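You operate a simulated robot arm through the tools that you are given. There is no shell and no other tool. Be economical: measure what you need, move in short steps, check, and stop when the job is done.

The job below is to be done with a simulated robot arm. You get a single attempt, and the scene is never put back.

JOB
Close carton one, tape it and stand it in the out tray.
Fine: shut the flap first, slide the pink tray under the tape press, lay one strip, then slide the tray out again.

The check looks at the end state, three seconds after you hand in, the way a careful person would. Anything else that was tipped, shoved, dropped, spilled or broken makes it a failure.

ROBOT AND FRAMES
A 6-joint arm with a two-finger parallel gripper, fixed in place. Base frame: the origin is at the foot of the arm, x ahead of it, y to its left, z up; the work surface is at about z = 80. Readings come in cm, rad, newtons and seconds.
With the tool pointing down near the work surface it reaches from about 24 to 64 cm from the base axis. Its first joint turns from -1.152 to 1.152 rad. Payload 2.7 kg.
The tool frame sits at the grasp point between the pads (the TCP): z along the fingers, y along the line on which they close. The tips reach 2.3 cm beyond it. Largest opening 9.4 cm; finger width 3.8, thickness 1; the body of the gripper, 5.4 by 9.6 cm, starts 3.9 cm behind the TCP.
Orientation is that of the tool frame in the base frame, as a unit quaternion [x, y, z, w]. With the fingers straight down and closing along the base's y, the tool's x points along the base's -x, its y along +y and its z along -z.

CONTROLS
- The arm moves only by the tool step_arm. Its argument "commands" is a list of rows, each a list of 3 entries, a list of its own where there are three numbers: the turn, a rotation vector about the tool's x, y, z in units of 180 degrees (1.0 is 180 degrees), then the shift along the tool's x, y, z in units of 400 mm (1.0 is 400 mm), then the closure in counts, from 0 (fully open) to 255 (shut). In form: [[[wx, wy, wz], [dx, dy, dz], claw], ...]. A call has 1 to 10 rows; each row is the pose to reach, as a shift and turn from the pose commanded when the call began, along the tool's axes at that moment. A call with a number of a shift or a turn outside -1 to 1 is refused whole. Each row takes 0.2 s and may step no farther than 5 cm and 0.15 rad from the row before; otherwise, or with a gripper value out of range, the whole call is refused. Where a pose cannot be reached the arm comes as near as it can. A force on the tool above 70 N (or 10 N above the force at the start of the call, whichever is more), or a blocked arm, ends the call early, and 0.2 s more pass. Each finger travels about 4.5 cm/s and halts on what it meets, pressing with about 38 N; the grip force reading is that of the motor and also rises with nothing between the fingers. The clock runs only during rows and for 0.2 s after the last one: add rows that repeat a pose to give the fingers time. The reply holds the time, the measured pose of the TCP, the force on the tool along the base axes, the opening and the grip force, in the units named above and with some noise.
- Cameras (640 x 400 px; columns grow to the right, rows downward): "scene" is fixed at [7.02, -42.49, 141.39]; the picture's right is [0.83, -0.55, 0.00], its down [-0.26, -0.39, -0.88] and it looks along [0.49, 0.73, -0.47] (base axes); focal length 346 px, centre (320, 200). "wrist" rides on the gripper at [8.6, 1.6, -7.5] in the tool frame; the picture's right is [-0.18, 0.98, 0.00], its down [-0.58, -0.11, -0.81] and it looks along [-0.79, -0.15, 0.59] (tool axes); focal length 243 px, centre (320, 200). There is no depth. A picture from a camera that has moved, and an enlarged one, comes with that camera's place and axes in the base frame and with its lens.
- camera(camera): a new picture of that camera. It takes no simulated time.
- close_up(camera, box): a new picture of the part [left, top, right, bottom] of that camera's present view, enlarged. It takes no simulated time.
- close_job(): hands the job in; it is judged then, once.

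Work in short steps. Places have to be worked out from the pictures, the camera data and where the tool is seen: move nearer, look again, correct. Check each grasp and each placing, and mend what went wrong. You have 120 turns and 64 pictures in all, those below and enlarged ones among them. Open the gripper and draw the arm clear of the work before you hand the job in, unless the task says otherwise; then end with one line.

The tools are called after "Emit:" as name(argument=value, ...) on one line, values as JSON. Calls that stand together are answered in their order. step_arm: Moves the arm, as the interface text tells. Its arguments: {"type":"object","properties":{"commands":{"type":"array","items":{"type":"array"}}},"required":["commands"]} The other tools are called the same way: camera (camera) takes a picture; close_up (camera, box) takes an enlarged picture of a part of a camera's view; close_job () hands the job in.

At the start:

```text
time_s: 0.0
tcp_pos: [39.54, 26.78, 112.36]
ee_rot: [0.0, 1.0, 0.0, 0.001]
force: [-0.7, 0.0, 0.8]
opening: 9.38
gripper_force: 0.1
```

scene: 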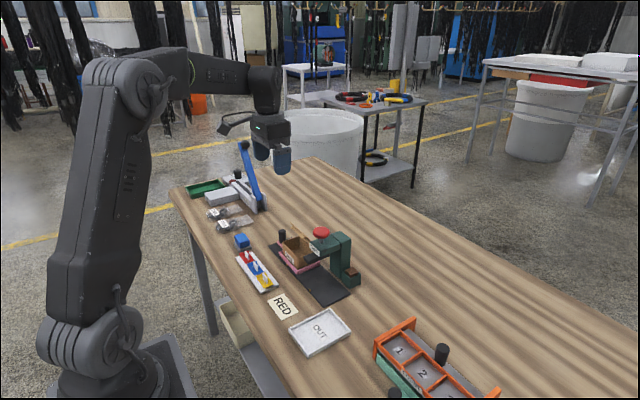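
wrist: 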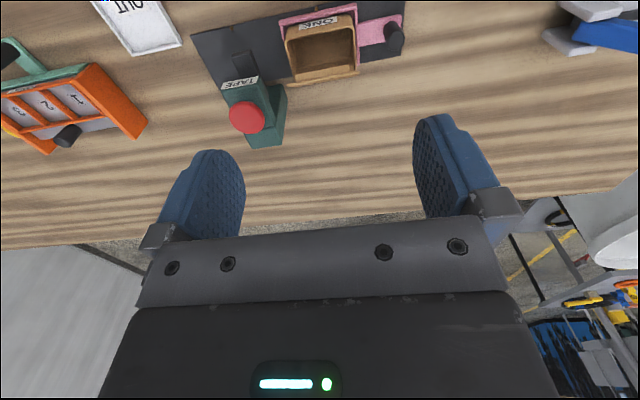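

The pictures show a carton on a pink tray beside a green tape press with a red button, the OUT tray, and other items. I'll enlarge the work area to measure it.

Emit:
close_up(camera="scene", box=[220, 210, 380, 310])

Emit:
close_up(camera="wrist", box=[180, 0, 420, 150])

Emit:
close_up(camera="scene", box=[160, 130, 400, 280])

Emit:
close_up(camera="scene", box=[230, 270, 520, 400])

```text
4.00 times, centred on (300, 260) of scene
camera zoom: at [7.02, -42.49, 141.39], right [0.83, -0.55, 0.0], down [-0.26, -0.39, -0.88], along [0.49, 0.73, -0.47], focal length 1385 px, centre (400, -40)
```

zoom: 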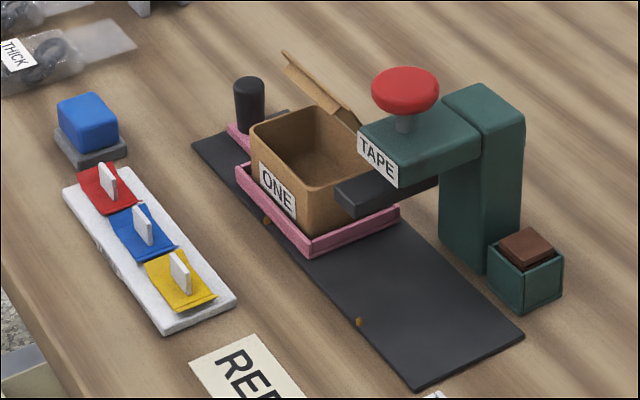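

```text
2.67 times, centred on (300, 75) of wrist
camera zoom: at [30.98, 28.45, 119.9], right [0.18, 0.98, 0.0], down [0.58, -0.11, 0.81], along [0.79, -0.15, -0.59], focal length 647 px, centre (373, 533)
```

zoom: 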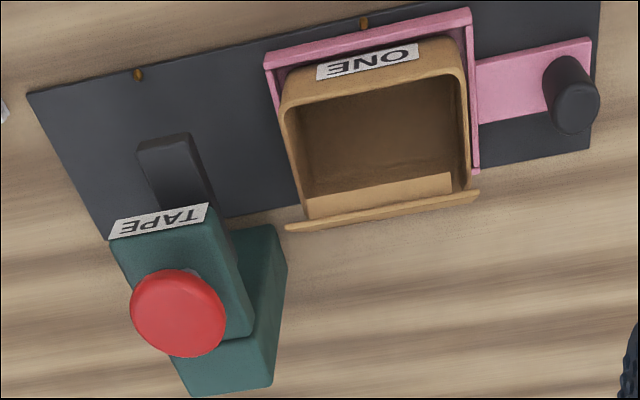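

```text
2.67 times, centred on (280, 205) of scene
camera zoom: at [7.02, -42.49, 141.39], right [0.83, -0.55, 0.0], down [-0.26, -0.39, -0.88], along [0.49, 0.73, -0.47], focal length 924 px, centre (427, 187)
```

zoom: 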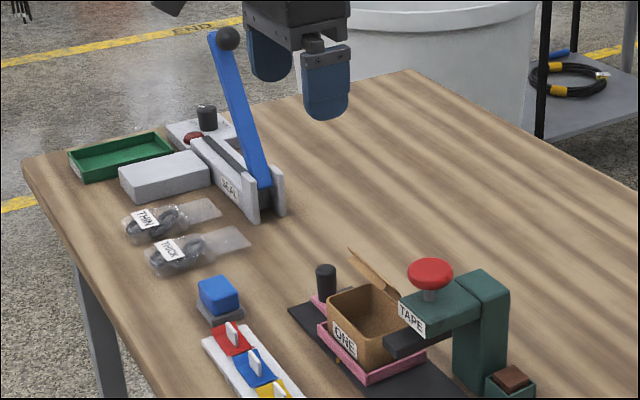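

```text
2.21 times, centred on (375, 335) of scene
camera zoom: at [7.02, -42.49, 141.39], right [0.83, -0.55, 0.0], down [-0.26, -0.39, -0.88], along [0.49, 0.73, -0.47], focal length 764 px, centre (199, -98)
```

zoom: 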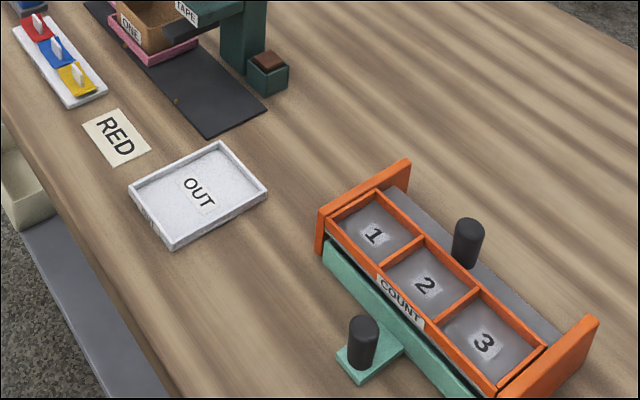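

The tray sits at mark one (41.8, 25.7). Mark two is at about (41.7, 13.6), and the post is near (45.3, 34.5). Next I enlarge the flap and the press head to get their geometry.

Emit:
close_up(camera="scene", box=[270, 218, 342, 263])

Emit:
close_up(camera="wrist", box=[272, 5, 408, 90])

```text
8.89 times, centred on (306, 240) of scene
camera zoom: at [7.02, -42.49, 141.39], right [0.83, -0.55, 0.0], down [-0.26, -0.39, -0.88], along [0.49, 0.73, -0.47], focal length 3079 px, centre (444, -160)
```

zoom: 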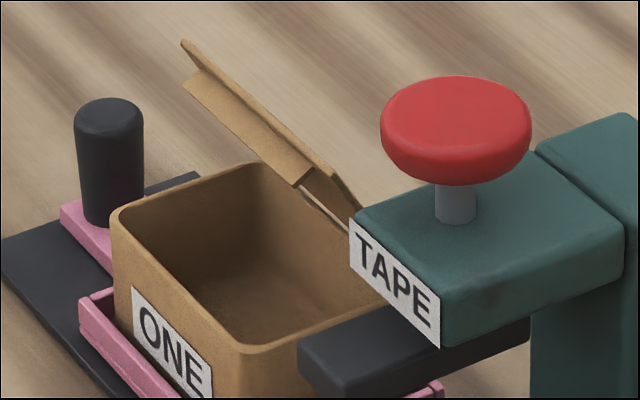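

```text
4.71 times, centred on (340, 48) of wrist
camera zoom: at [30.98, 28.45, 119.9], right [0.18, 0.98, 0.0], down [0.58, -0.11, 0.81], along [0.79, -0.15, -0.59], focal length 1142 px, centre (226, 918)
```

zoom: 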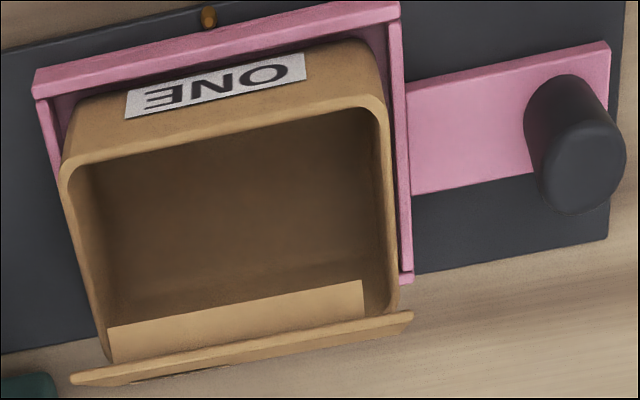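

Combining both views, the carton spans x≈43–48.5 and y≈21.8–30.3 with its rim at z≈85. The flap hinges on the +x side and its tip is at about (46.1, 25.9, 90), leaning in. I close the fingers and move to a point above and behind the flap.

Emit:
step_arm(commands=[[[0, 0, 0], [-0.1, -0.005, 0.02], 255], [[0, 0, 0], [-0.2, -0.012, 0.05], 255], [[0, 0, 0], [-0.3, -0.02, 0.1], 255], [[0, 0, 0], [-0.3, -0.02, 0.2], 255], [[0, 0, 0], [-0.3, -0.02, 0.3], 255], [[0, 0, 0], [-0.3, -0.02, 0.36], 255]])

Emit:
camera(camera="scene")

Emit:
camera(camera="wrist")

```text
time_s: 1.4
tcp_pos: [51.42, 25.84, 97.89]
ee_rot: [-0.001, 1.0, 0.0, 0.002]
force: [0.0, -0.9, 0.3]
opening: 0.0
gripper_force: 33.6
```

```text
55 pictures are left
```

scene: 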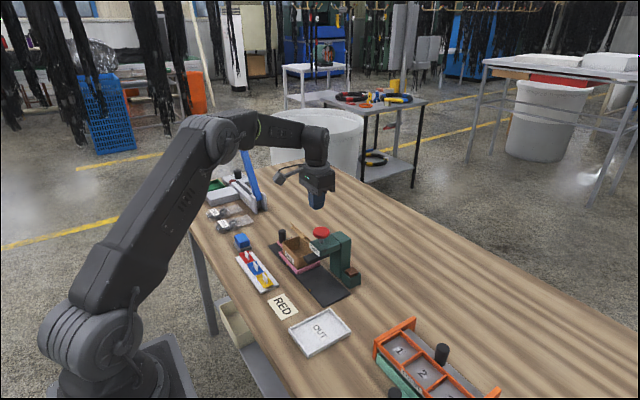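

```text
54 pictures are left
camera wrist: at [42.87, 27.54, 105.49], right [0.18, 0.98, 0.0], down [0.58, -0.11, 0.81], along [0.79, -0.15, -0.59], focal length 243 px, centre (320, 200)
```

wrist: 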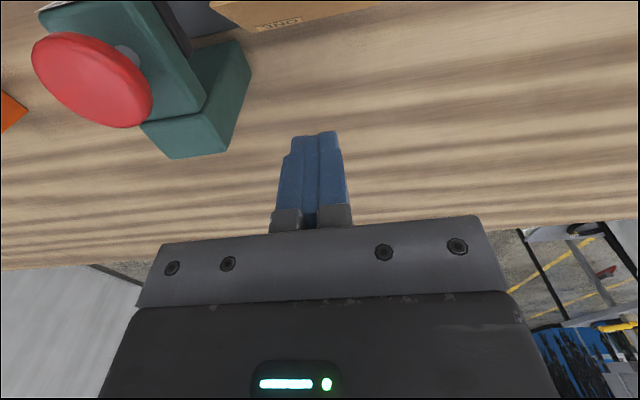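

The tool is at (51.4, 25.8, 97.9), behind the flap with a free path. I lower it to z≈89.6, which puts the tips at about 87.3.

Emit:
step_arm(commands=[[[0, 0, 0], [-0.005, 0, 0.1], 255], [[0, 0, 0], [-0.01, 0, 0.208], 255], [[0, 0, 0], [-0.01, 0, 0.208], 255]])

Emit:
close_up(camera="scene", box=[270, 180, 366, 240])

```text
time_s: 2.2
tcp_pos: [51.97, 25.94, 89.55]
ee_rot: [0.0, 1.0, 0.001, 0.0]
force: [-0.2, -0.2, 0.0]
opening: 0.0
gripper_force: 38.4
```

```text
6.67 times, centred on (318, 210) of scene
camera zoom: at [7.02, -42.49, 141.39], right [0.83, -0.55, 0.0], down [-0.26, -0.39, -0.88], along [0.49, 0.73, -0.47], focal length 2309 px, centre (333, 133)
```

zoom: 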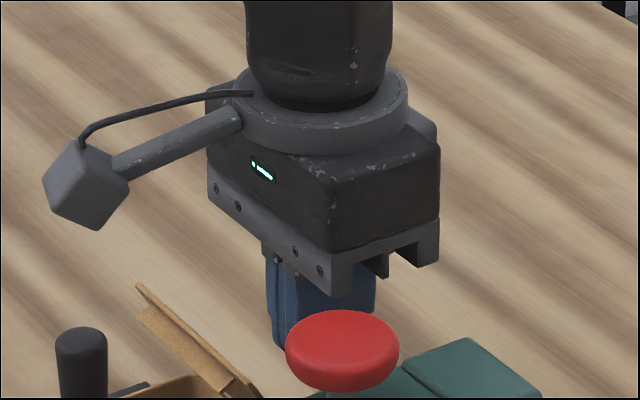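

The fingers are clear behind the flap. I push toward -x in small steps, about 4.5 cm.

Emit:
step_arm(commands=[[[0, 0, 0], [0.03, 0, 0], 255], [[0, 0, 0], [0.06, 0, 0], 255], [[0, 0, 0], [0.09, 0, 0], 255], [[0, 0, 0], [0.115, 0, 0], 255]])

Emit:
close_up(camera="scene", box=[260, 200, 356, 260])

```text
time_s: 3.2
tcp_pos: [47.46, 25.97, 89.63]
ee_rot: [0.0, 1.0, 0.0, 0.001]
force: [-0.1, -0.4, 0.4]
opening: 0.01
gripper_force: 37.9
```

```text
6.67 times, centred on (308, 230) of scene
camera zoom: at [7.02, -42.49, 141.39], right [0.83, -0.55, 0.0], down [-0.26, -0.39, -0.88], along [0.49, 0.73, -0.47], focal length 2309 px, centre (400, 0)
```

zoom: 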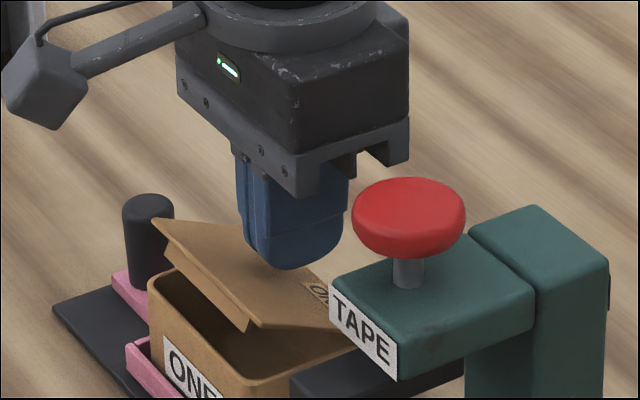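

The flap is folding over under the fingers. I continue to -x and ease down to bring it nearly flat.

Emit:
step_arm(commands=[[[0, 0, 0], [0.025, 0, 0.005], 255], [[0, 0, 0], [0.05, 0, 0.01], 255], [[0, 0, 0], [0.065, 0, 0.022], 255], [[0, 0, 0], [0.065, 0, 0.036], 255], [[0, 0, 0], [0.065, 0, 0.046], 255]])

Emit:
close_up(camera="scene", box=[260, 210, 356, 270])

```text
time_s: 4.4
tcp_pos: [44.76, 26.07, 88.03]
ee_rot: [0.001, 1.0, 0.001, 0.003]
force: [-7.7, -5.8, 22.9]
opening: 0.0
gripper_force: 37.8
```

```text
6.67 times, centred on (308, 240) of scene
camera zoom: at [6.97, -42.52, 141.38], right [0.83, -0.55, 0.0], down [-0.26, -0.39, -0.88], along [0.49, 0.73, -0.47], focal length 2309 px, centre (400, -67)
```

zoom: 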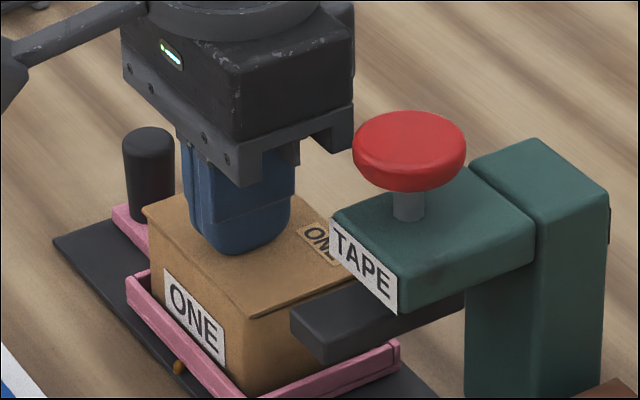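

The flap is flat, with 23 N felt at tip height ≈85.7. I lift straight up and check that it stays shut.

Emit:
step_arm(commands=[[[0, 0, 0], [0, 0, -0.05], 255], [[0, 0, 0], [0, 0, -0.15], 255], [[0, 0, 0], [0, 0.05, -0.25], 255]])

Emit:
close_up(camera="scene", box=[260, 210, 356, 270])

Emit:
camera(camera="wrist")

```text
time_s: 5.2
tcp_pos: [44.93, 28.15, 97.49]
ee_rot: [0.0, 1.0, 0.001, 0.001]
force: [-0.4, -0.6, 0.0]
opening: 0.01
gripper_force: 37.5
```

```text
6.67 times, centred on (308, 240) of scene
camera zoom: at [7.02, -42.49, 141.39], right [0.83, -0.55, 0.0], down [-0.26, -0.39, -0.88], along [0.49, 0.73, -0.47], focal length 2309 px, centre (400, -67)
```

zoom: 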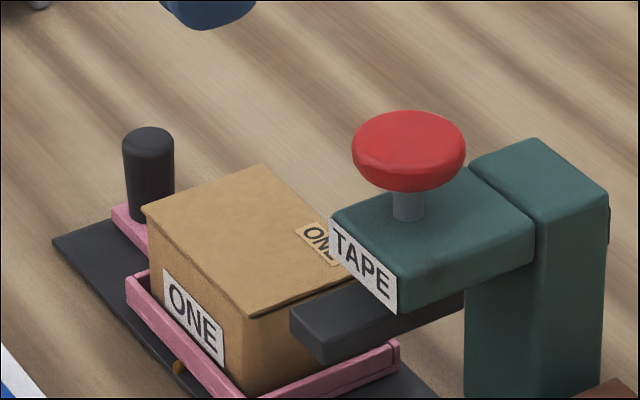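

```text
49 pictures are left
camera wrist: at [36.32, 29.79, 105.09], right [0.18, 0.98, 0.0], down [0.58, -0.11, 0.81], along [0.79, -0.15, -0.59], focal length 243 px, centre (320, 200)
```

wrist: 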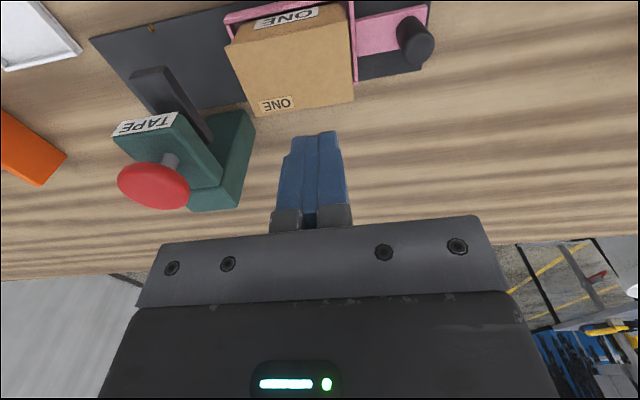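

The carton stays shut, and the foot (bottom ≈88.7) should clear its top (≈85.7). I move above the tray post, near (45.1, 35.2), with the fingers part open.

Emit:
step_arm(commands=[[[0, 0, 0], [-0.002, 0.09, 0], 100], [[0, 0, 0], [-0.004, 0.176, 0], 100], [[0, 0, 0], [-0.004, 0.176, 0.1], 100], [[0, 0, 0], [-0.004, 0.176, 0.16], 100], [[0, 0, 0], [-0.004, 0.176, 0.16], 100]])

Emit:
camera(camera="wrist")

Emit:
close_up(camera="scene", box=[232, 190, 328, 250])

```text
time_s: 6.4
tcp_pos: [45.18, 35.11, 91.25]
ee_rot: [0.0, 1.0, -0.001, 0.001]
force: [0.4, 1.0, -0.4]
opening: 5.7
gripper_force: 0.1
```

```text
48 pictures are left
camera wrist: at [36.46, 36.77, 98.81], right [0.18, 0.98, 0.0], down [0.58, -0.11, 0.81], along [0.79, -0.15, -0.59], focal length 243 px, centre (320, 200)
```

wrist: 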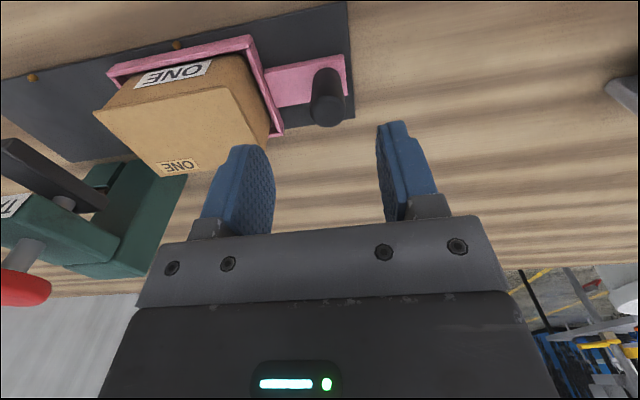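

```text
6.67 times, centred on (280, 220) of scene
camera zoom: at [7.02, -42.49, 141.39], right [0.83, -0.55, 0.0], down [-0.26, -0.39, -0.88], along [0.49, 0.73, -0.47], focal length 2309 px, centre (587, 67)
```

zoom: 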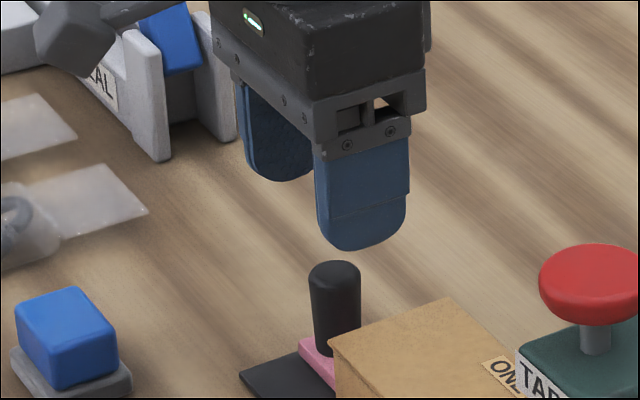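

The post is at about (45.2, 35.5), between the fingers. I lower to TCP z≈84.7 and close.

Emit:
step_arm(commands=[[[0, 0, 0], [0, 0.007, 0.08], 100], [[0, 0, 0], [0, 0.009, 0.163], 100], [[0, 0, 0], [0, 0.009, 0.163], 255], [[0, 0, 0], [0, 0.009, 0.163], 255], [[0, 0, 0], [0, 0.009, 0.163], 255]])

Emit:
close_up(camera="scene", box=[232, 200, 360, 280])

```text
time_s: 7.6
tcp_pos: [44.99, 35.6, 84.86]
ee_rot: [0.0, 1.0, 0.0, 0.0]
force: [-0.6, -1.3, -0.2]
opening: 2.31
gripper_force: 42.7
```

```text
5.00 times, centred on (296, 240) of scene
camera zoom: at [7.03, -42.49, 141.39], right [0.83, -0.55, 0.0], down [-0.26, -0.39, -0.88], along [0.49, 0.73, -0.47], focal length 1732 px, centre (440, 0)
```

zoom: 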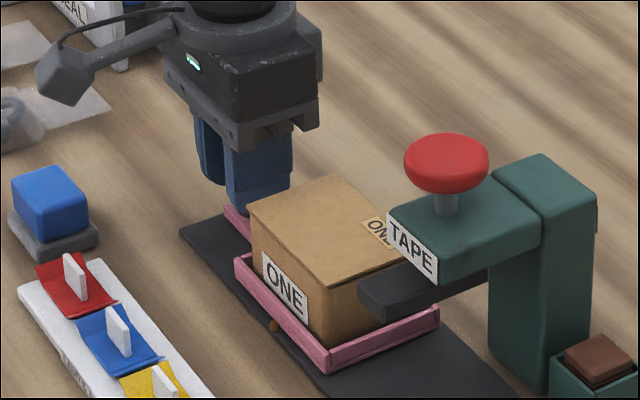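

The post is held at opening 2.31. The marks measure 12.2 cm apart, so I slide the tray -y in 2 cm steps, about 10 cm first.

Emit:
step_arm(commands=[[[0, 0, 0], [0, -0.03, 0], 255], [[0, 0, 0], [0, -0.075, 0], 255], [[0, 0, 0], [0, -0.12, 0], 255], [[0, 0, 0], [0, -0.165, 0], 255], [[0, 0, 0], [0, -0.21, 0], 255], [[0, 0, 0], [0, -0.25, 0], 255]])

Emit:
close_up(camera="scene", box=[248, 210, 376, 290])

```text
time_s: 9.0
tcp_pos: [45.02, 25.49, 84.92]
ee_rot: [0.0, 1.0, 0.001, 0.002]
force: [4.0, 0.7, 2.0]
opening: 2.27
gripper_force: 45.2
```

```text
5.00 times, centred on (312, 250) of scene
camera zoom: at [7.03, -42.49, 141.39], right [0.83, -0.55, 0.0], down [-0.26, -0.39, -0.88], along [0.49, 0.73, -0.47], focal length 1732 px, centre (360, -50)
```

zoom: 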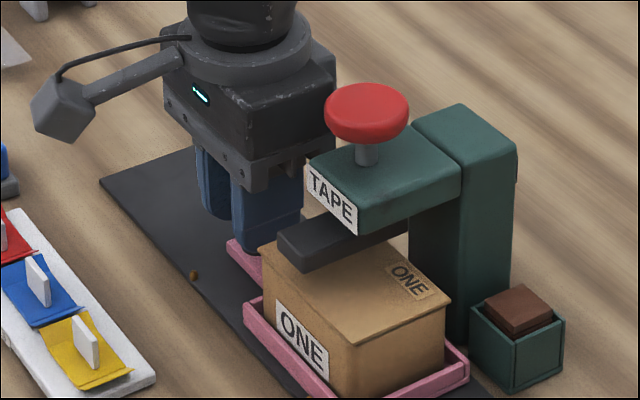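

The carton passes under the foot freely. I slide the remaining 2.1 cm.

Emit:
step_arm(commands=[[[0, 0, 0], [0, -0.025, 0], 255], [[0, 0, 0], [0, -0.053, 0], 255], [[0, 0, 0], [0, -0.053, 0], 255]])

Emit:
close_up(camera="scene", box=[256, 215, 384, 295])

Emit:
camera(camera="wrist")

```text
time_s: 9.8
tcp_pos: [45.06, 23.56, 85.02]
ee_rot: [-0.001, 1.0, 0.003, 0.003]
force: [2.4, 16.1, 16.1]
opening: 2.29
gripper_force: 44.8
```

```text
5.00 times, centred on (320, 255) of scene
camera zoom: at [7.01, -42.46, 141.4], right [0.83, -0.55, 0.0], down [-0.26, -0.39, -0.88], along [0.49, 0.73, -0.47], focal length 1732 px, centre (320, -75)
```

zoom: 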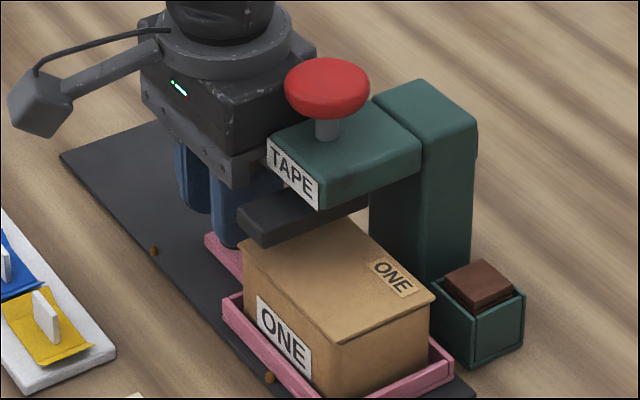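

```text
43 pictures are left
camera wrist: at [36.41, 25.13, 92.45], right [0.18, 0.98, 0.01], down [0.58, -0.11, 0.81], along [0.8, -0.14, -0.59], focal length 243 px, centre (320, 200)
```

wrist: 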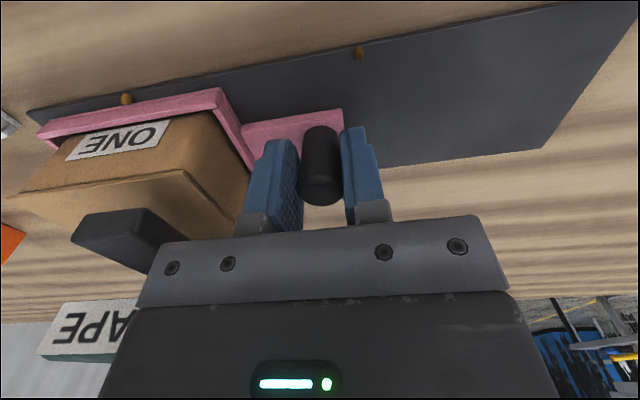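

A 16 N force is building, and re-triangulating puts the button and foot at y≈16.5. The carton centre is now at about 14, so it has gone too far and the gripper body is near the press head. I back the tray out 2.5 cm and look again.

Emit:
step_arm(commands=[[[0, 0, 0], [0, 0.03, 0], 255], [[0, 0, 0], [0, 0.062, 0], 255], [[0, 0, 0], [0, 0.062, 0], 255]])

Emit:
close_up(camera="scene", box=[256, 215, 384, 295])

```text
time_s: 10.6
tcp_pos: [45.03, 25.86, 84.86]
ee_rot: [0.0, 1.0, 0.001, 0.002]
force: [5.6, -0.3, 22.3]
opening: 2.28
gripper_force: 45.3
```

```text
5.00 times, centred on (320, 255) of scene
camera zoom: at [7.01, -42.51, 141.38], right [0.83, -0.55, 0.0], down [-0.26, -0.39, -0.88], along [0.49, 0.73, -0.47], focal length 1732 px, centre (320, -75)
```

zoom: 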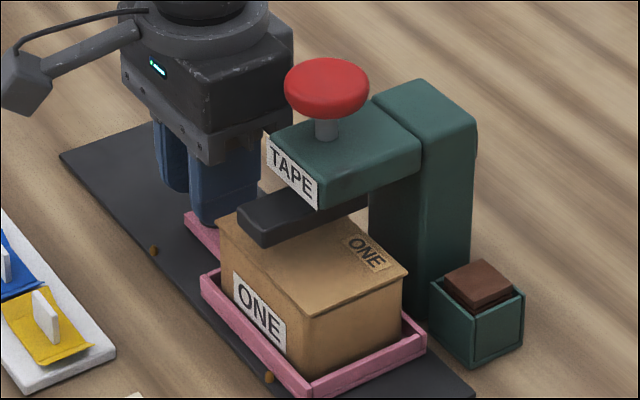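

The carton now sits more centrally under the foot. I release the post, rise clear and move back for a better look.

Emit:
step_arm(commands=[[[0, 0, 0], [0, 0, 0], 100], [[0, 0, 0], [0, 0, 0], 100], [[0, 0, 0], [0, 0, 0], 100], [[0, 0, 0], [0, 0, -0.1], 100], [[0, 0, 0], [0.03, 0, -0.2], 100], [[0, 0, 0], [0.1, 0, -0.3], 100], [[0, 0, 0], [0.2, -0.05, -0.3], 100], [[0, 0, 0], [0.28, -0.13, -0.3], 255]])

Emit:
camera(camera="wrist")

Emit:
close_up(camera="scene", box=[256, 215, 384, 295])

```text
time_s: 12.4
tcp_pos: [33.78, 20.53, 96.79]
ee_rot: [-0.001, 1.0, -0.001, 0.001]
force: [0.0, -0.3, -0.4]
opening: 2.19
gripper_force: 0.1
```

```text
41 pictures are left
camera wrist: at [25.2, 22.06, 104.34], right [0.18, 0.98, 0.0], down [0.58, -0.11, 0.81], along [0.79, -0.15, -0.59], focal length 243 px, centre (320, 200)
```

wrist: 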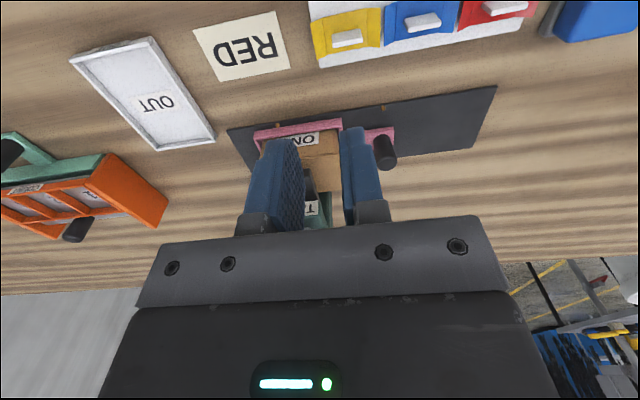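

```text
5.00 times, centred on (320, 255) of scene
camera zoom: at [7.03, -42.49, 141.39], right [0.83, -0.55, 0.0], down [-0.26, -0.39, -0.88], along [0.49, 0.73, -0.47], focal length 1732 px, centre (320, -75)
```

zoom: 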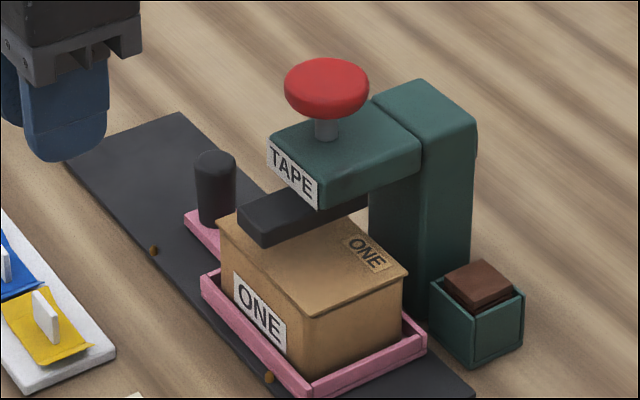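

My fingers hide the press in the wrist view, so I shift -y by 9 cm for a clear line of sight.

Emit:
step_arm(commands=[[[0, 0, 0], [0, -0.1, -0.03], 255], [[0, 0, 0], [0, -0.2, -0.05], 255], [[0, 0, 0], [0, -0.23, -0.05], 255]])

Emit:
close_up(camera="wrist", box=[300, 60, 492, 180])

```text
time_s: 13.2
tcp_pos: [33.71, 11.33, 98.8]
ee_rot: [0.0, 1.0, -0.001, 0.0]
force: [0.5, -1.3, 0.0]
opening: 0.01
gripper_force: 38.1
```

```text
3.33 times, centred on (396, 120) of wrist
camera zoom: at [25.09, 12.92, 106.33], right [0.18, 0.98, 0.0], down [0.58, -0.11, 0.81], along [0.79, -0.15, -0.59], focal length 809 px, centre (67, 467)
```

zoom: 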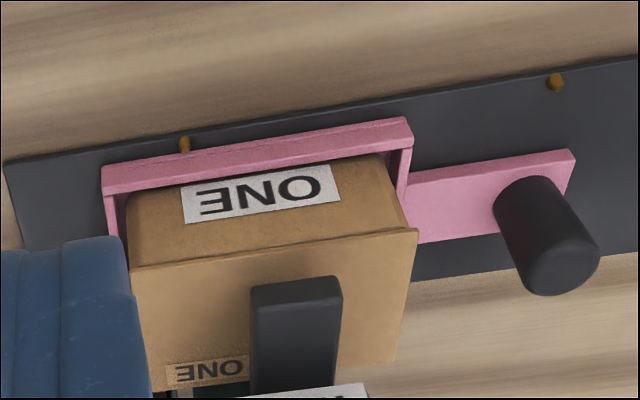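

The flap edge runs y≈11.9–20.6, centre 16.2, and the foot centre is at about 16.6, so the carton is centred under the foot. Next I move above the red button at about (46.9, 16.5), keeping high.

Emit:
step_arm(commands=[[[0, 0, 0], [0, 0, -0.11], 255], [[0, 0, 0], [-0.1, 0.04, -0.13], 255], [[0, 0, 0], [-0.2, 0.09, -0.13], 255], [[0, 0, 0], [-0.3, 0.12, -0.13], 255], [[0, 0, 0], [-0.33, 0.13, -0.13], 255], [[0, 0, 0], [-0.33, 0.13, -0.09], 255]])

Emit:
close_up(camera="scene", box=[256, 185, 384, 265])

Emit:
camera(camera="wrist")

```text
time_s: 14.6
tcp_pos: [46.95, 16.4, 102.49]
ee_rot: [0.0, 1.0, 0.0, 0.001]
force: [-0.3, 0.3, -0.3]
opening: 0.02
gripper_force: 38.0
```

```text
5.00 times, centred on (320, 225) of scene
camera zoom: at [7.03, -42.49, 141.39], right [0.83, -0.55, 0.0], down [-0.26, -0.39, -0.88], along [0.49, 0.73, -0.47], focal length 1732 px, centre (320, 75)
```

zoom: 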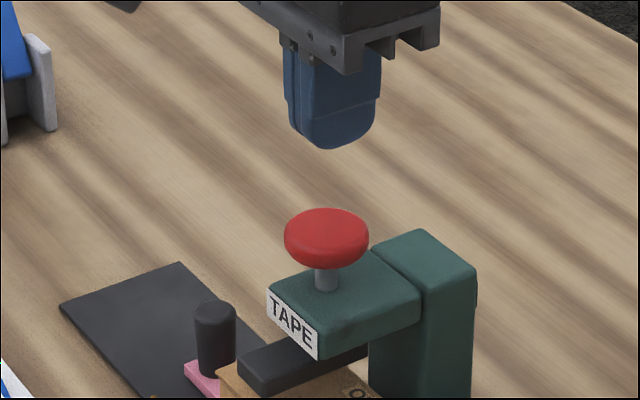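

```text
37 pictures are left
camera wrist: at [38.33, 18.11, 110.05], right [0.18, 0.98, 0.0], down [0.58, -0.11, 0.81], along [0.79, -0.15, -0.59], focal length 243 px, centre (320, 200)
```

wrist: 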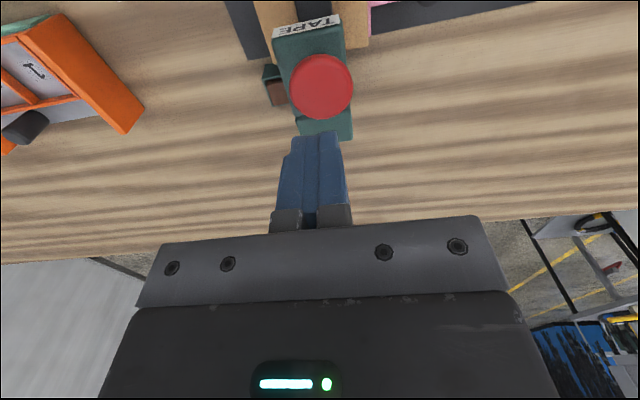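

The button is just below at about (46.4, 16.8, ~95.5). I correct by half a centimetre and descend to near contact.

Emit:
step_arm(commands=[[[0, 0, 0], [0.013, 0.008, 0.04], 255], [[0, 0, 0], [0.013, 0.008, 0.08], 255], [[0, 0, 0], [0.013, 0.008, 0.1], 255], [[0, 0, 0], [0.013, 0.008, 0.115], 255]])

Emit:
close_up(camera="scene", box=[256, 205, 384, 285])

```text
time_s: 15.6
tcp_pos: [46.52, 16.85, 97.92]
ee_rot: [-0.001, 1.0, 0.0, 0.001]
force: [-0.5, -0.2, -0.1]
opening: 0.0
gripper_force: 38.2
```

```text
5.00 times, centred on (320, 245) of scene
camera zoom: at [7.02, -42.49, 141.39], right [0.83, -0.55, 0.0], down [-0.26, -0.39, -0.88], along [0.49, 0.73, -0.47], focal length 1732 px, centre (320, -25)
```

zoom: 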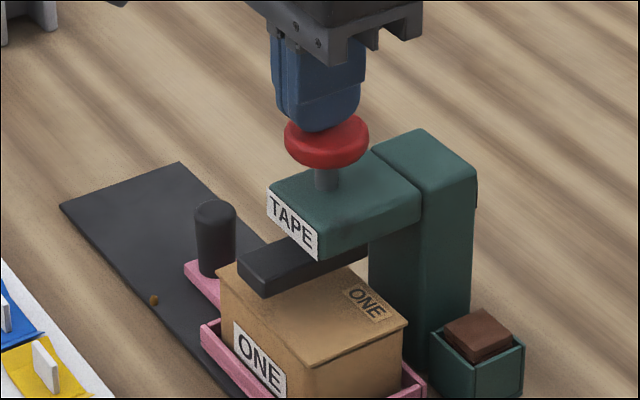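

The tips sit just at the button with no force yet. I press down in one continuous slow motion of 2 cm.

Emit:
step_arm(commands=[[[0, 0, 0], [0, 0, 0.01], 255], [[0, 0, 0], [0, 0, 0.02], 255], [[0, 0, 0], [0, 0, 0.03], 255], [[0, 0, 0], [0, 0, 0.04], 255], [[0, 0, 0], [0, 0, 0.05], 255]])

Emit:
close_up(camera="scene", box=[256, 205, 384, 285])

```text
time_s: 16.8
tcp_pos: [46.32, 16.85, 95.93]
ee_rot: [0.0, 1.0, 0.001, 0.001]
force: [-1.8, -4.1, 8.4]
opening: 0.0
gripper_force: 38.2
```

```text
5.00 times, centred on (320, 245) of scene
camera zoom: at [7.01, -42.51, 141.39], right [0.83, -0.55, 0.0], down [-0.26, -0.39, -0.88], along [0.49, 0.73, -0.47], focal length 1732 px, centre (320, -25)
```

zoom: 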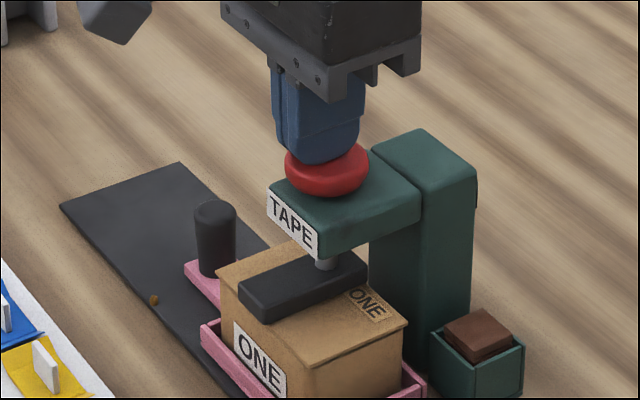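

The foot has come down and nearly reaches the carton, with 8 N on the tool. I press a little further until a firm stop.

Emit:
step_arm(commands=[[[0, 0, 0], [0, 0, 0.006], 255], [[0, 0, 0], [0, 0, 0.012], 255], [[0, 0, 0], [0, 0, 0.018], 255], [[0, 0, 0], [0, 0, 0.018], 255]])

Emit:
close_up(camera="scene", box=[256, 205, 384, 285])

```text
time_s: 17.8
tcp_pos: [46.44, 16.97, 95.75]
ee_rot: [0.001, 1.0, 0.002, 0.005]
force: [-20.2, -11.2, 63.2]
opening: 0.0
gripper_force: 38.3
```

```text
5.00 times, centred on (320, 245) of scene
camera zoom: at [6.87, -42.55, 141.38], right [0.83, -0.55, 0.0], down [-0.26, -0.39, -0.88], along [0.49, 0.74, -0.47], focal length 1732 px, centre (320, -25)
```

zoom: 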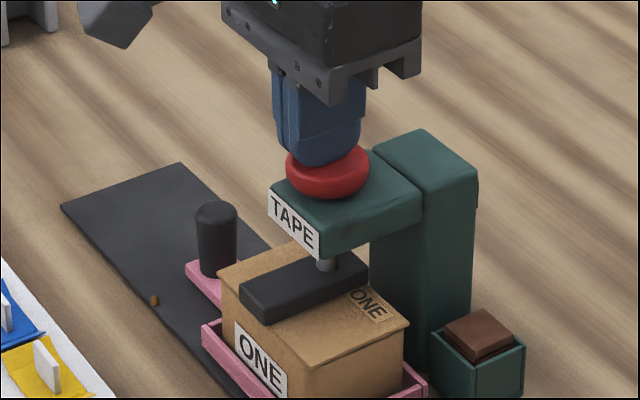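

A firm stop at 63 N means the press is fully down. I lift straight up and check for the strip.

Emit:
step_arm(commands=[[[0, 0, 0], [0, 0, -0.03], 255], [[0, 0, 0], [0, 0, -0.08], 255], [[0, 0, 0], [0, 0, -0.16], 255], [[0, 0, 0], [0, 0, -0.18], 255]])

Emit:
close_up(camera="scene", box=[256, 205, 384, 285])

```text
time_s: 18.8
tcp_pos: [46.41, 16.9, 102.43]
ee_rot: [0.0, 1.0, 0.0, 0.0]
force: [0.2, 0.9, -1.0]
opening: 0.0
gripper_force: 38.4
```

```text
5.00 times, centred on (320, 245) of scene
camera zoom: at [7.02, -42.49, 141.39], right [0.83, -0.55, 0.0], down [-0.26, -0.39, -0.88], along [0.49, 0.73, -0.47], focal length 1732 px, centre (320, -25)
```

zoom: 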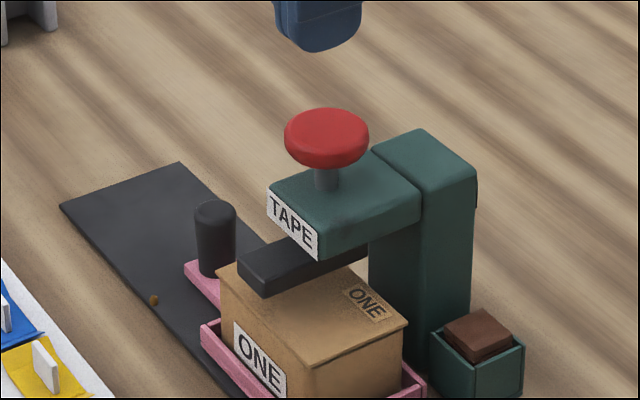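

No strip is visible yet, as the foot hides the middle of the carton. I return to the post at (45.0, 25.9) to slide the tray out and inspect.

Emit:
step_arm(commands=[[[0, 0, 0], [0.017, 0.11, 0], 100], [[0, 0, 0], [0.034, 0.224, 0], 100], [[0, 0, 0], [0.034, 0.224, 0.11], 100], [[0, 0, 0], [0.034, 0.224, 0.22], 100], [[0, 0, 0], [0.034, 0.224, 0.33], 100], [[0, 0, 0], [0.034, 0.224, 0.438], 100], [[0, 0, 0], [0.034, 0.224, 0.438], 255], [[0, 0, 0], [0.034, 0.224, 0.438], 255], [[0, 0, 0], [0.034, 0.224, 0.438], 255]])

```text
time_s: 20.8
tcp_pos: [45.11, 25.87, 84.9]
ee_rot: [-0.001, 1.0, 0.001, 0.001]
force: [1.6, 1.0, -3.3]
opening: 2.34
gripper_force: 42.7
```

The post is gripped again at opening 2.34. I slide +y by 9.7 cm, back to the start mark.

Emit:
step_arm(commands=[[[0, 0, 0], [0, 0.03, 0], 255], [[0, 0, 0], [0, 0.075, 0], 255], [[0, 0, 0], [0, 0.12, 0], 255], [[0, 0, 0], [0, 0.165, 0], 255], [[0, 0, 0], [0, 0.21, 0], 255], [[0, 0, 0], [0, 0.241, 0], 255]])

Emit:
close_up(camera="scene", box=[248, 205, 376, 285])

```text
time_s: 22.2
tcp_pos: [45.05, 35.51, 84.8]
ee_rot: [0.0, 1.0, 0.001, 0.002]
force: [4.4, 2.0, 1.7]
opening: 2.32
gripper_force: 44.8
```

```text
5.00 times, centred on (312, 245) of scene
camera zoom: at [7.03, -42.49, 141.39], right [0.83, -0.55, 0.0], down [-0.26, -0.39, -0.88], along [0.49, 0.73, -0.47], focal length 1732 px, centre (360, -25)
```

zoom: 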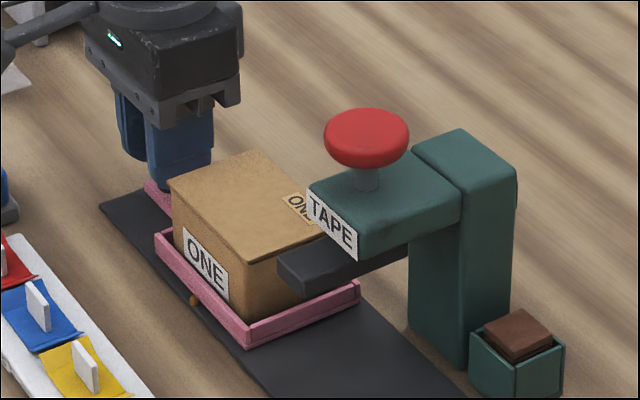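

No strip is obvious on the carton. I zoom in to be certain, since clear tape might be hard to see.

Emit:
close_up(camera="scene", box=[278, 230, 326, 260])

Emit:
close_up(camera="scene", box=[320, 225, 368, 290])

```text
13.33 times, centred on (302, 245) of scene
camera zoom: at [7.03, -42.49, 141.39], right [0.83, -0.55, 0.0], down [-0.26, -0.39, -0.88], along [0.49, 0.73, -0.47], focal length 4618 px, centre (560, -400)
```

zoom: 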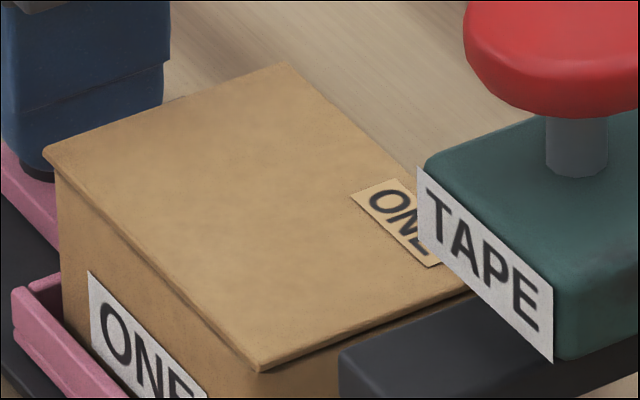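

```text
6.15 times, centred on (344, 258) of scene
camera zoom: at [7.03, -42.49, 141.39], right [0.83, -0.55, 0.0], down [-0.26, -0.39, -0.88], along [0.49, 0.73, -0.47], focal length 2131 px, centre (172, -154)
```

zoom: 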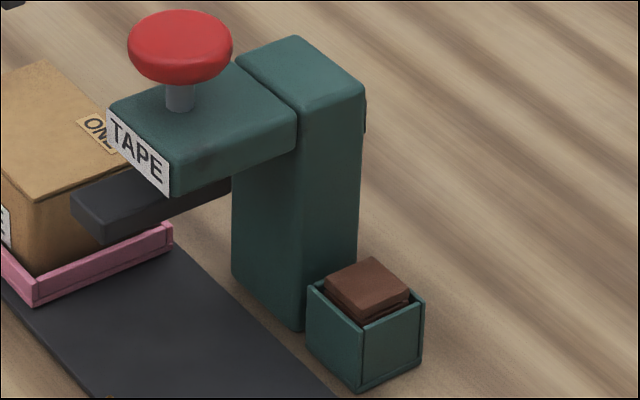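

There is definitely no strip. Re-measuring against the pressed foot shows the carton was about 0.55 cm short of centred on the foot, and the orange pegs look like end stops rather than the press position. I slide back in to y≈26.42 instead of 25.86.

Emit:
step_arm(commands=[[[0, 0, 0], [0, -0.03, 0], 255], [[0, 0, 0], [0, -0.075, 0], 255], [[0, 0, 0], [0, -0.12, 0], 255], [[0, 0, 0], [0, -0.165, 0], 255], [[0, 0, 0], [0, -0.2, 0], 255], [[0, 0, 0], [0, -0.228, 0], 255], [[0, 0, 0], [0, -0.228, 0], 255]])

Emit:
close_up(camera="scene", box=[280, 225, 360, 275])

```text
time_s: 23.8
tcp_pos: [45.06, 26.4, 84.87]
ee_rot: [0.0, 1.0, 0.001, 0.002]
force: [-2.4, 0.8, 24.8]
opening: 2.29
gripper_force: 45.3
```

```text
8.00 times, centred on (320, 250) of scene
camera zoom: at [6.98, -42.51, 141.39], right [0.83, -0.55, 0.0], down [-0.26, -0.39, -0.88], along [0.49, 0.73, -0.47], focal length 2771 px, centre (320, -200)
```

zoom: 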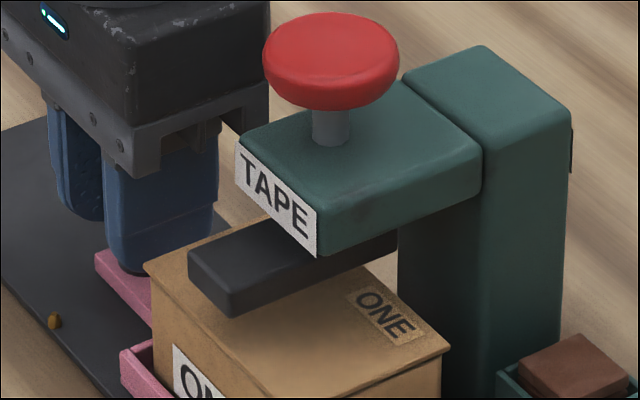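

The carton looks well centred now. I release the post, rise, and move above the button at (46.7, 16.6).

Emit:
step_arm(commands=[[[0, 0, 0], [0, 0, 0], 100], [[0, 0, 0], [0, 0, 0], 100], [[0, 0, 0], [0, 0, 0], 100], [[0, 0, 0], [0, 0, -0.12], 100], [[0, 0, 0], [0, 0, -0.24], 100], [[0, 0, 0], [0, 0, -0.36], 255], [[0, 0, 0], [0, 0, -0.43], 255], [[0, 0, 0], [-0.02, -0.11, -0.43], 255], [[0, 0, 0], [-0.04, -0.22, -0.43], 255], [[0, 0, 0], [-0.04, -0.243, -0.42], 255]])

Emit:
close_up(camera="scene", box=[270, 215, 366, 275])

```text
time_s: 26.0
tcp_pos: [46.68, 16.56, 101.83]
ee_rot: [0.0, 1.0, 0.0, 0.001]
force: [-1.3, 0.0, -0.4]
opening: 0.01
gripper_force: 37.5
```

```text
6.67 times, centred on (318, 245) of scene
camera zoom: at [7.02, -42.49, 141.39], right [0.83, -0.55, 0.0], down [-0.26, -0.39, -0.88], along [0.49, 0.73, -0.47], focal length 2309 px, centre (333, -100)
```

zoom: 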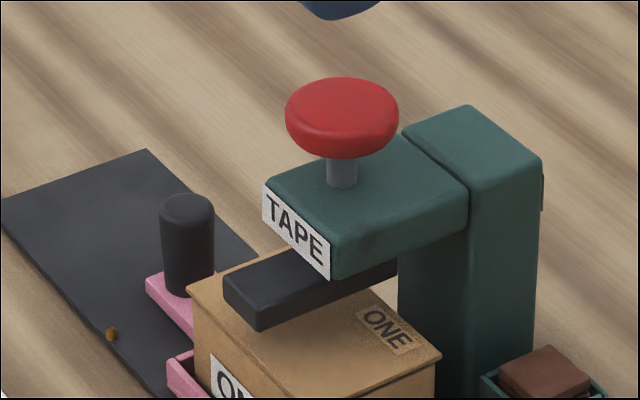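

Everything is lined up, so I press the button in one stroke and hold briefly at the bottom.

Emit:
step_arm(commands=[[[0, 0, 0], [0, 0, 0.06], 255], [[0, 0, 0], [0, 0, 0.105], 255], [[0, 0, 0], [0, 0, 0.12], 255], [[0, 0, 0], [0, 0, 0.135], 255], [[0, 0, 0], [0, 0, 0.15], 255], [[0, 0, 0], [0, 0, 0.158], 255], [[0, 0, 0], [0, 0, 0.164], 255], [[0, 0, 0], [0, 0, 0.164], 255], [[0, 0, 0], [0, 0, 0.164], 255]])

Emit:
close_up(camera="scene", box=[270, 215, 366, 275])

```text
time_s: 27.6
tcp_pos: [46.91, 16.63, 95.88]
ee_rot: [0.0, 1.0, 0.001, 0.005]
force: [-4.4, 0.0, 11.5]
opening: 0.01
gripper_force: 37.9
stopped in row 8: the force on the tool passed its limit (the readings are from after the stop); the commanded pose is now the measured one
```

```text
6.67 times, centred on (318, 245) of scene
camera zoom: at [7.0, -42.5, 141.39], right [0.83, -0.55, 0.0], down [-0.26, -0.39, -0.88], along [0.49, 0.73, -0.47], focal length 2309 px, centre (333, -100)
```

zoom: 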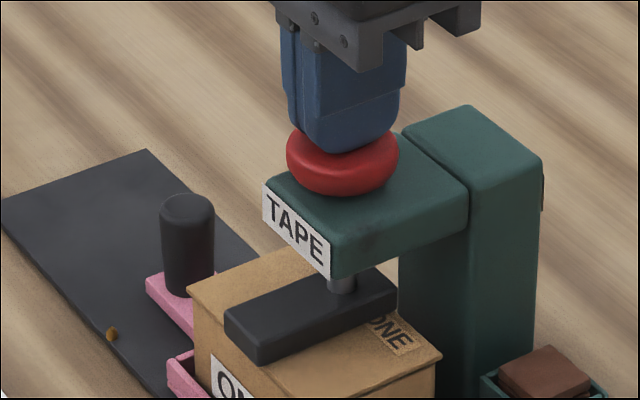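

The press bottomed out above 70 N. I lift off and check for a strip.

Emit:
step_arm(commands=[[[0, 0, 0], [0, 0, -0.04], 255], [[0, 0, 0], [0, 0, -0.12], 255], [[0, 0, 0], [0, 0, -0.165], 255]])

Emit:
close_up(camera="scene", box=[270, 215, 366, 275])

```text
time_s: 28.4
tcp_pos: [46.8, 16.6, 102.38]
ee_rot: [0.001, 1.0, 0.001, 0.004]
force: [-0.2, 0.0, 0.0]
opening: 0.01
gripper_force: 38.1
```

```text
6.67 times, centred on (318, 245) of scene
camera zoom: at [7.02, -42.49, 141.39], right [0.83, -0.55, 0.0], down [-0.26, -0.39, -0.88], along [0.49, 0.73, -0.47], focal length 2309 px, centre (333, -100)
```

zoom: 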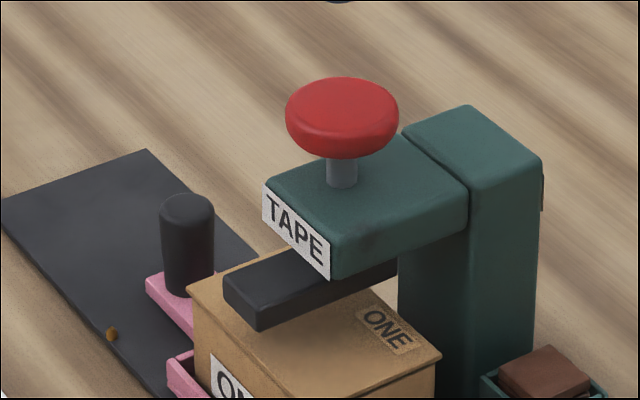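

Still nothing visible beside the foot. I slide the tray out again to inspect the top fully.

Emit:
step_arm(commands=[[[0, 0, 0], [0.022, 0.12, 0], 100], [[0, 0, 0], [0.044, 0.244, 0], 100], [[0, 0, 0], [0.044, 0.244, 0.11], 100], [[0, 0, 0], [0.044, 0.244, 0.22], 100], [[0, 0, 0], [0.044, 0.244, 0.33], 100], [[0, 0, 0], [0.044, 0.244, 0.437], 100], [[0, 0, 0], [0.044, 0.244, 0.437], 255], [[0, 0, 0], [0.044, 0.244, 0.437], 255], [[0, 0, 0], [0.044, 0.244, 0.437], 255]])

Emit:
camera(camera="wrist")

```text
refused: row 2 steps farther than a row can; nothing moved
```

```text
25 pictures are left
camera wrist: at [38.16, 18.2, 109.82], right [0.18, 0.98, 0.0], down [0.58, -0.11, 0.81], along [0.8, -0.15, -0.59], focal length 243 px, centre (320, 200)
```

wrist: 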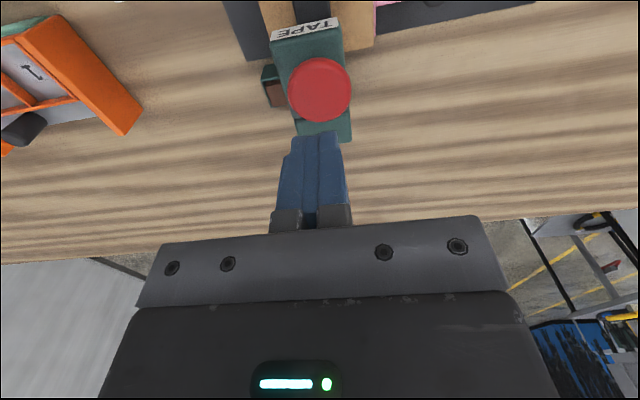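

That call was refused for step size and nothing moved. I redo it with a finer lateral path.

Emit:
step_arm(commands=[[[0, 0, 0], [0.015, 0.09, 0], 100], [[0, 0, 0], [0.03, 0.18, 0], 100], [[0, 0, 0], [0.044, 0.244, 0], 100], [[0, 0, 0], [0.044, 0.244, 0.11], 100], [[0, 0, 0], [0.044, 0.244, 0.22], 100], [[0, 0, 0], [0.044, 0.244, 0.33], 100], [[0, 0, 0], [0.044, 0.244, 0.437], 100], [[0, 0, 0], [0.044, 0.244, 0.437], 255], [[0, 0, 0], [0.044, 0.244, 0.437], 255], [[0, 0, 0], [0.044, 0.244, 0.437], 255]])

```text
time_s: 30.6
tcp_pos: [44.99, 26.23, 84.72]
ee_rot: [0.0, 1.0, 0.001, 0.003]
force: [1.6, 1.6, -5.5]
opening: 2.32
gripper_force: 42.9
```

The post is held. I slide out 5 cm, enough to uncover the carton top, and look.

Emit:
step_arm(commands=[[[0, 0, 0], [0, 0.03, 0], 255], [[0, 0, 0], [0, 0.075, 0], 255], [[0, 0, 0], [0, 0.125, 0], 255]])

Emit:
close_up(camera="scene", box=[256, 205, 384, 285])

```text
time_s: 31.4
tcp_pos: [45.01, 31.43, 84.76]
ee_rot: [0.001, 1.0, 0.0, 0.003]
force: [8.6, -0.4, -12.6]
opening: 2.31
gripper_force: 44.9
```

```text
5.00 times, centred on (320, 245) of scene
camera zoom: at [7.07, -42.48, 141.39], right [0.83, -0.55, 0.0], down [-0.26, -0.39, -0.88], along [0.49, 0.73, -0.47], focal length 1732 px, centre (320, -25)
```

zoom: 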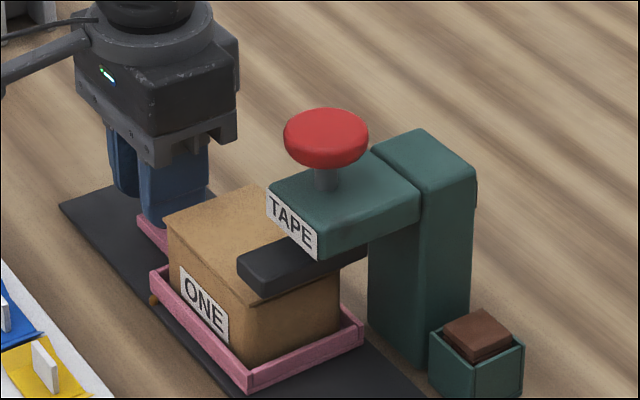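

Still no strip with the carton centred on the foot, so the press evidently wants the tray at the second peg, where it met a stop before (y≈23.5). I slide it in to that mark.

Emit:
step_arm(commands=[[[0, 0, 0], [0, -0.04, 0], 255], [[0, 0, 0], [0, -0.085, 0], 255], [[0, 0, 0], [0, -0.13, 0], 255], [[0, 0, 0], [0, -0.165, 0], 255], [[0, 0, 0], [0, -0.185, 0], 255], [[0, 0, 0], [0, -0.198, 0], 255], [[0, 0, 0], [0, -0.198, 0], 255]])

Emit:
close_up(camera="scene", box=[280, 225, 360, 275])

```text
time_s: 33.0
tcp_pos: [45.11, 23.51, 84.68]
ee_rot: [-0.001, 1.0, 0.001, 0.003]
force: [-8.4, 10.3, -21.0]
opening: 2.31
gripper_force: 44.7
```

```text
8.00 times, centred on (320, 250) of scene
camera zoom: at [7.03, -42.45, 141.4], right [0.83, -0.55, 0.0], down [-0.26, -0.39, -0.88], along [0.49, 0.73, -0.47], focal length 2771 px, centre (320, -200)
```

zoom: 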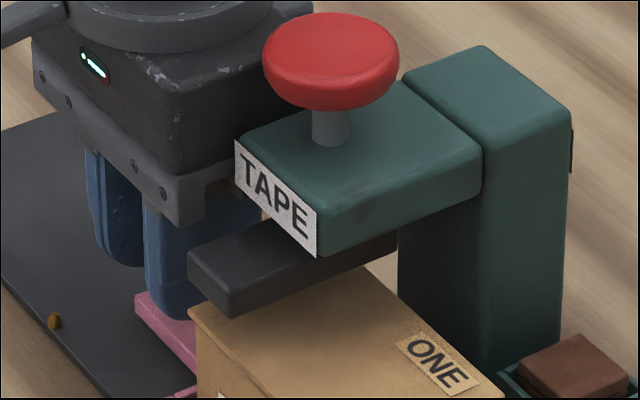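

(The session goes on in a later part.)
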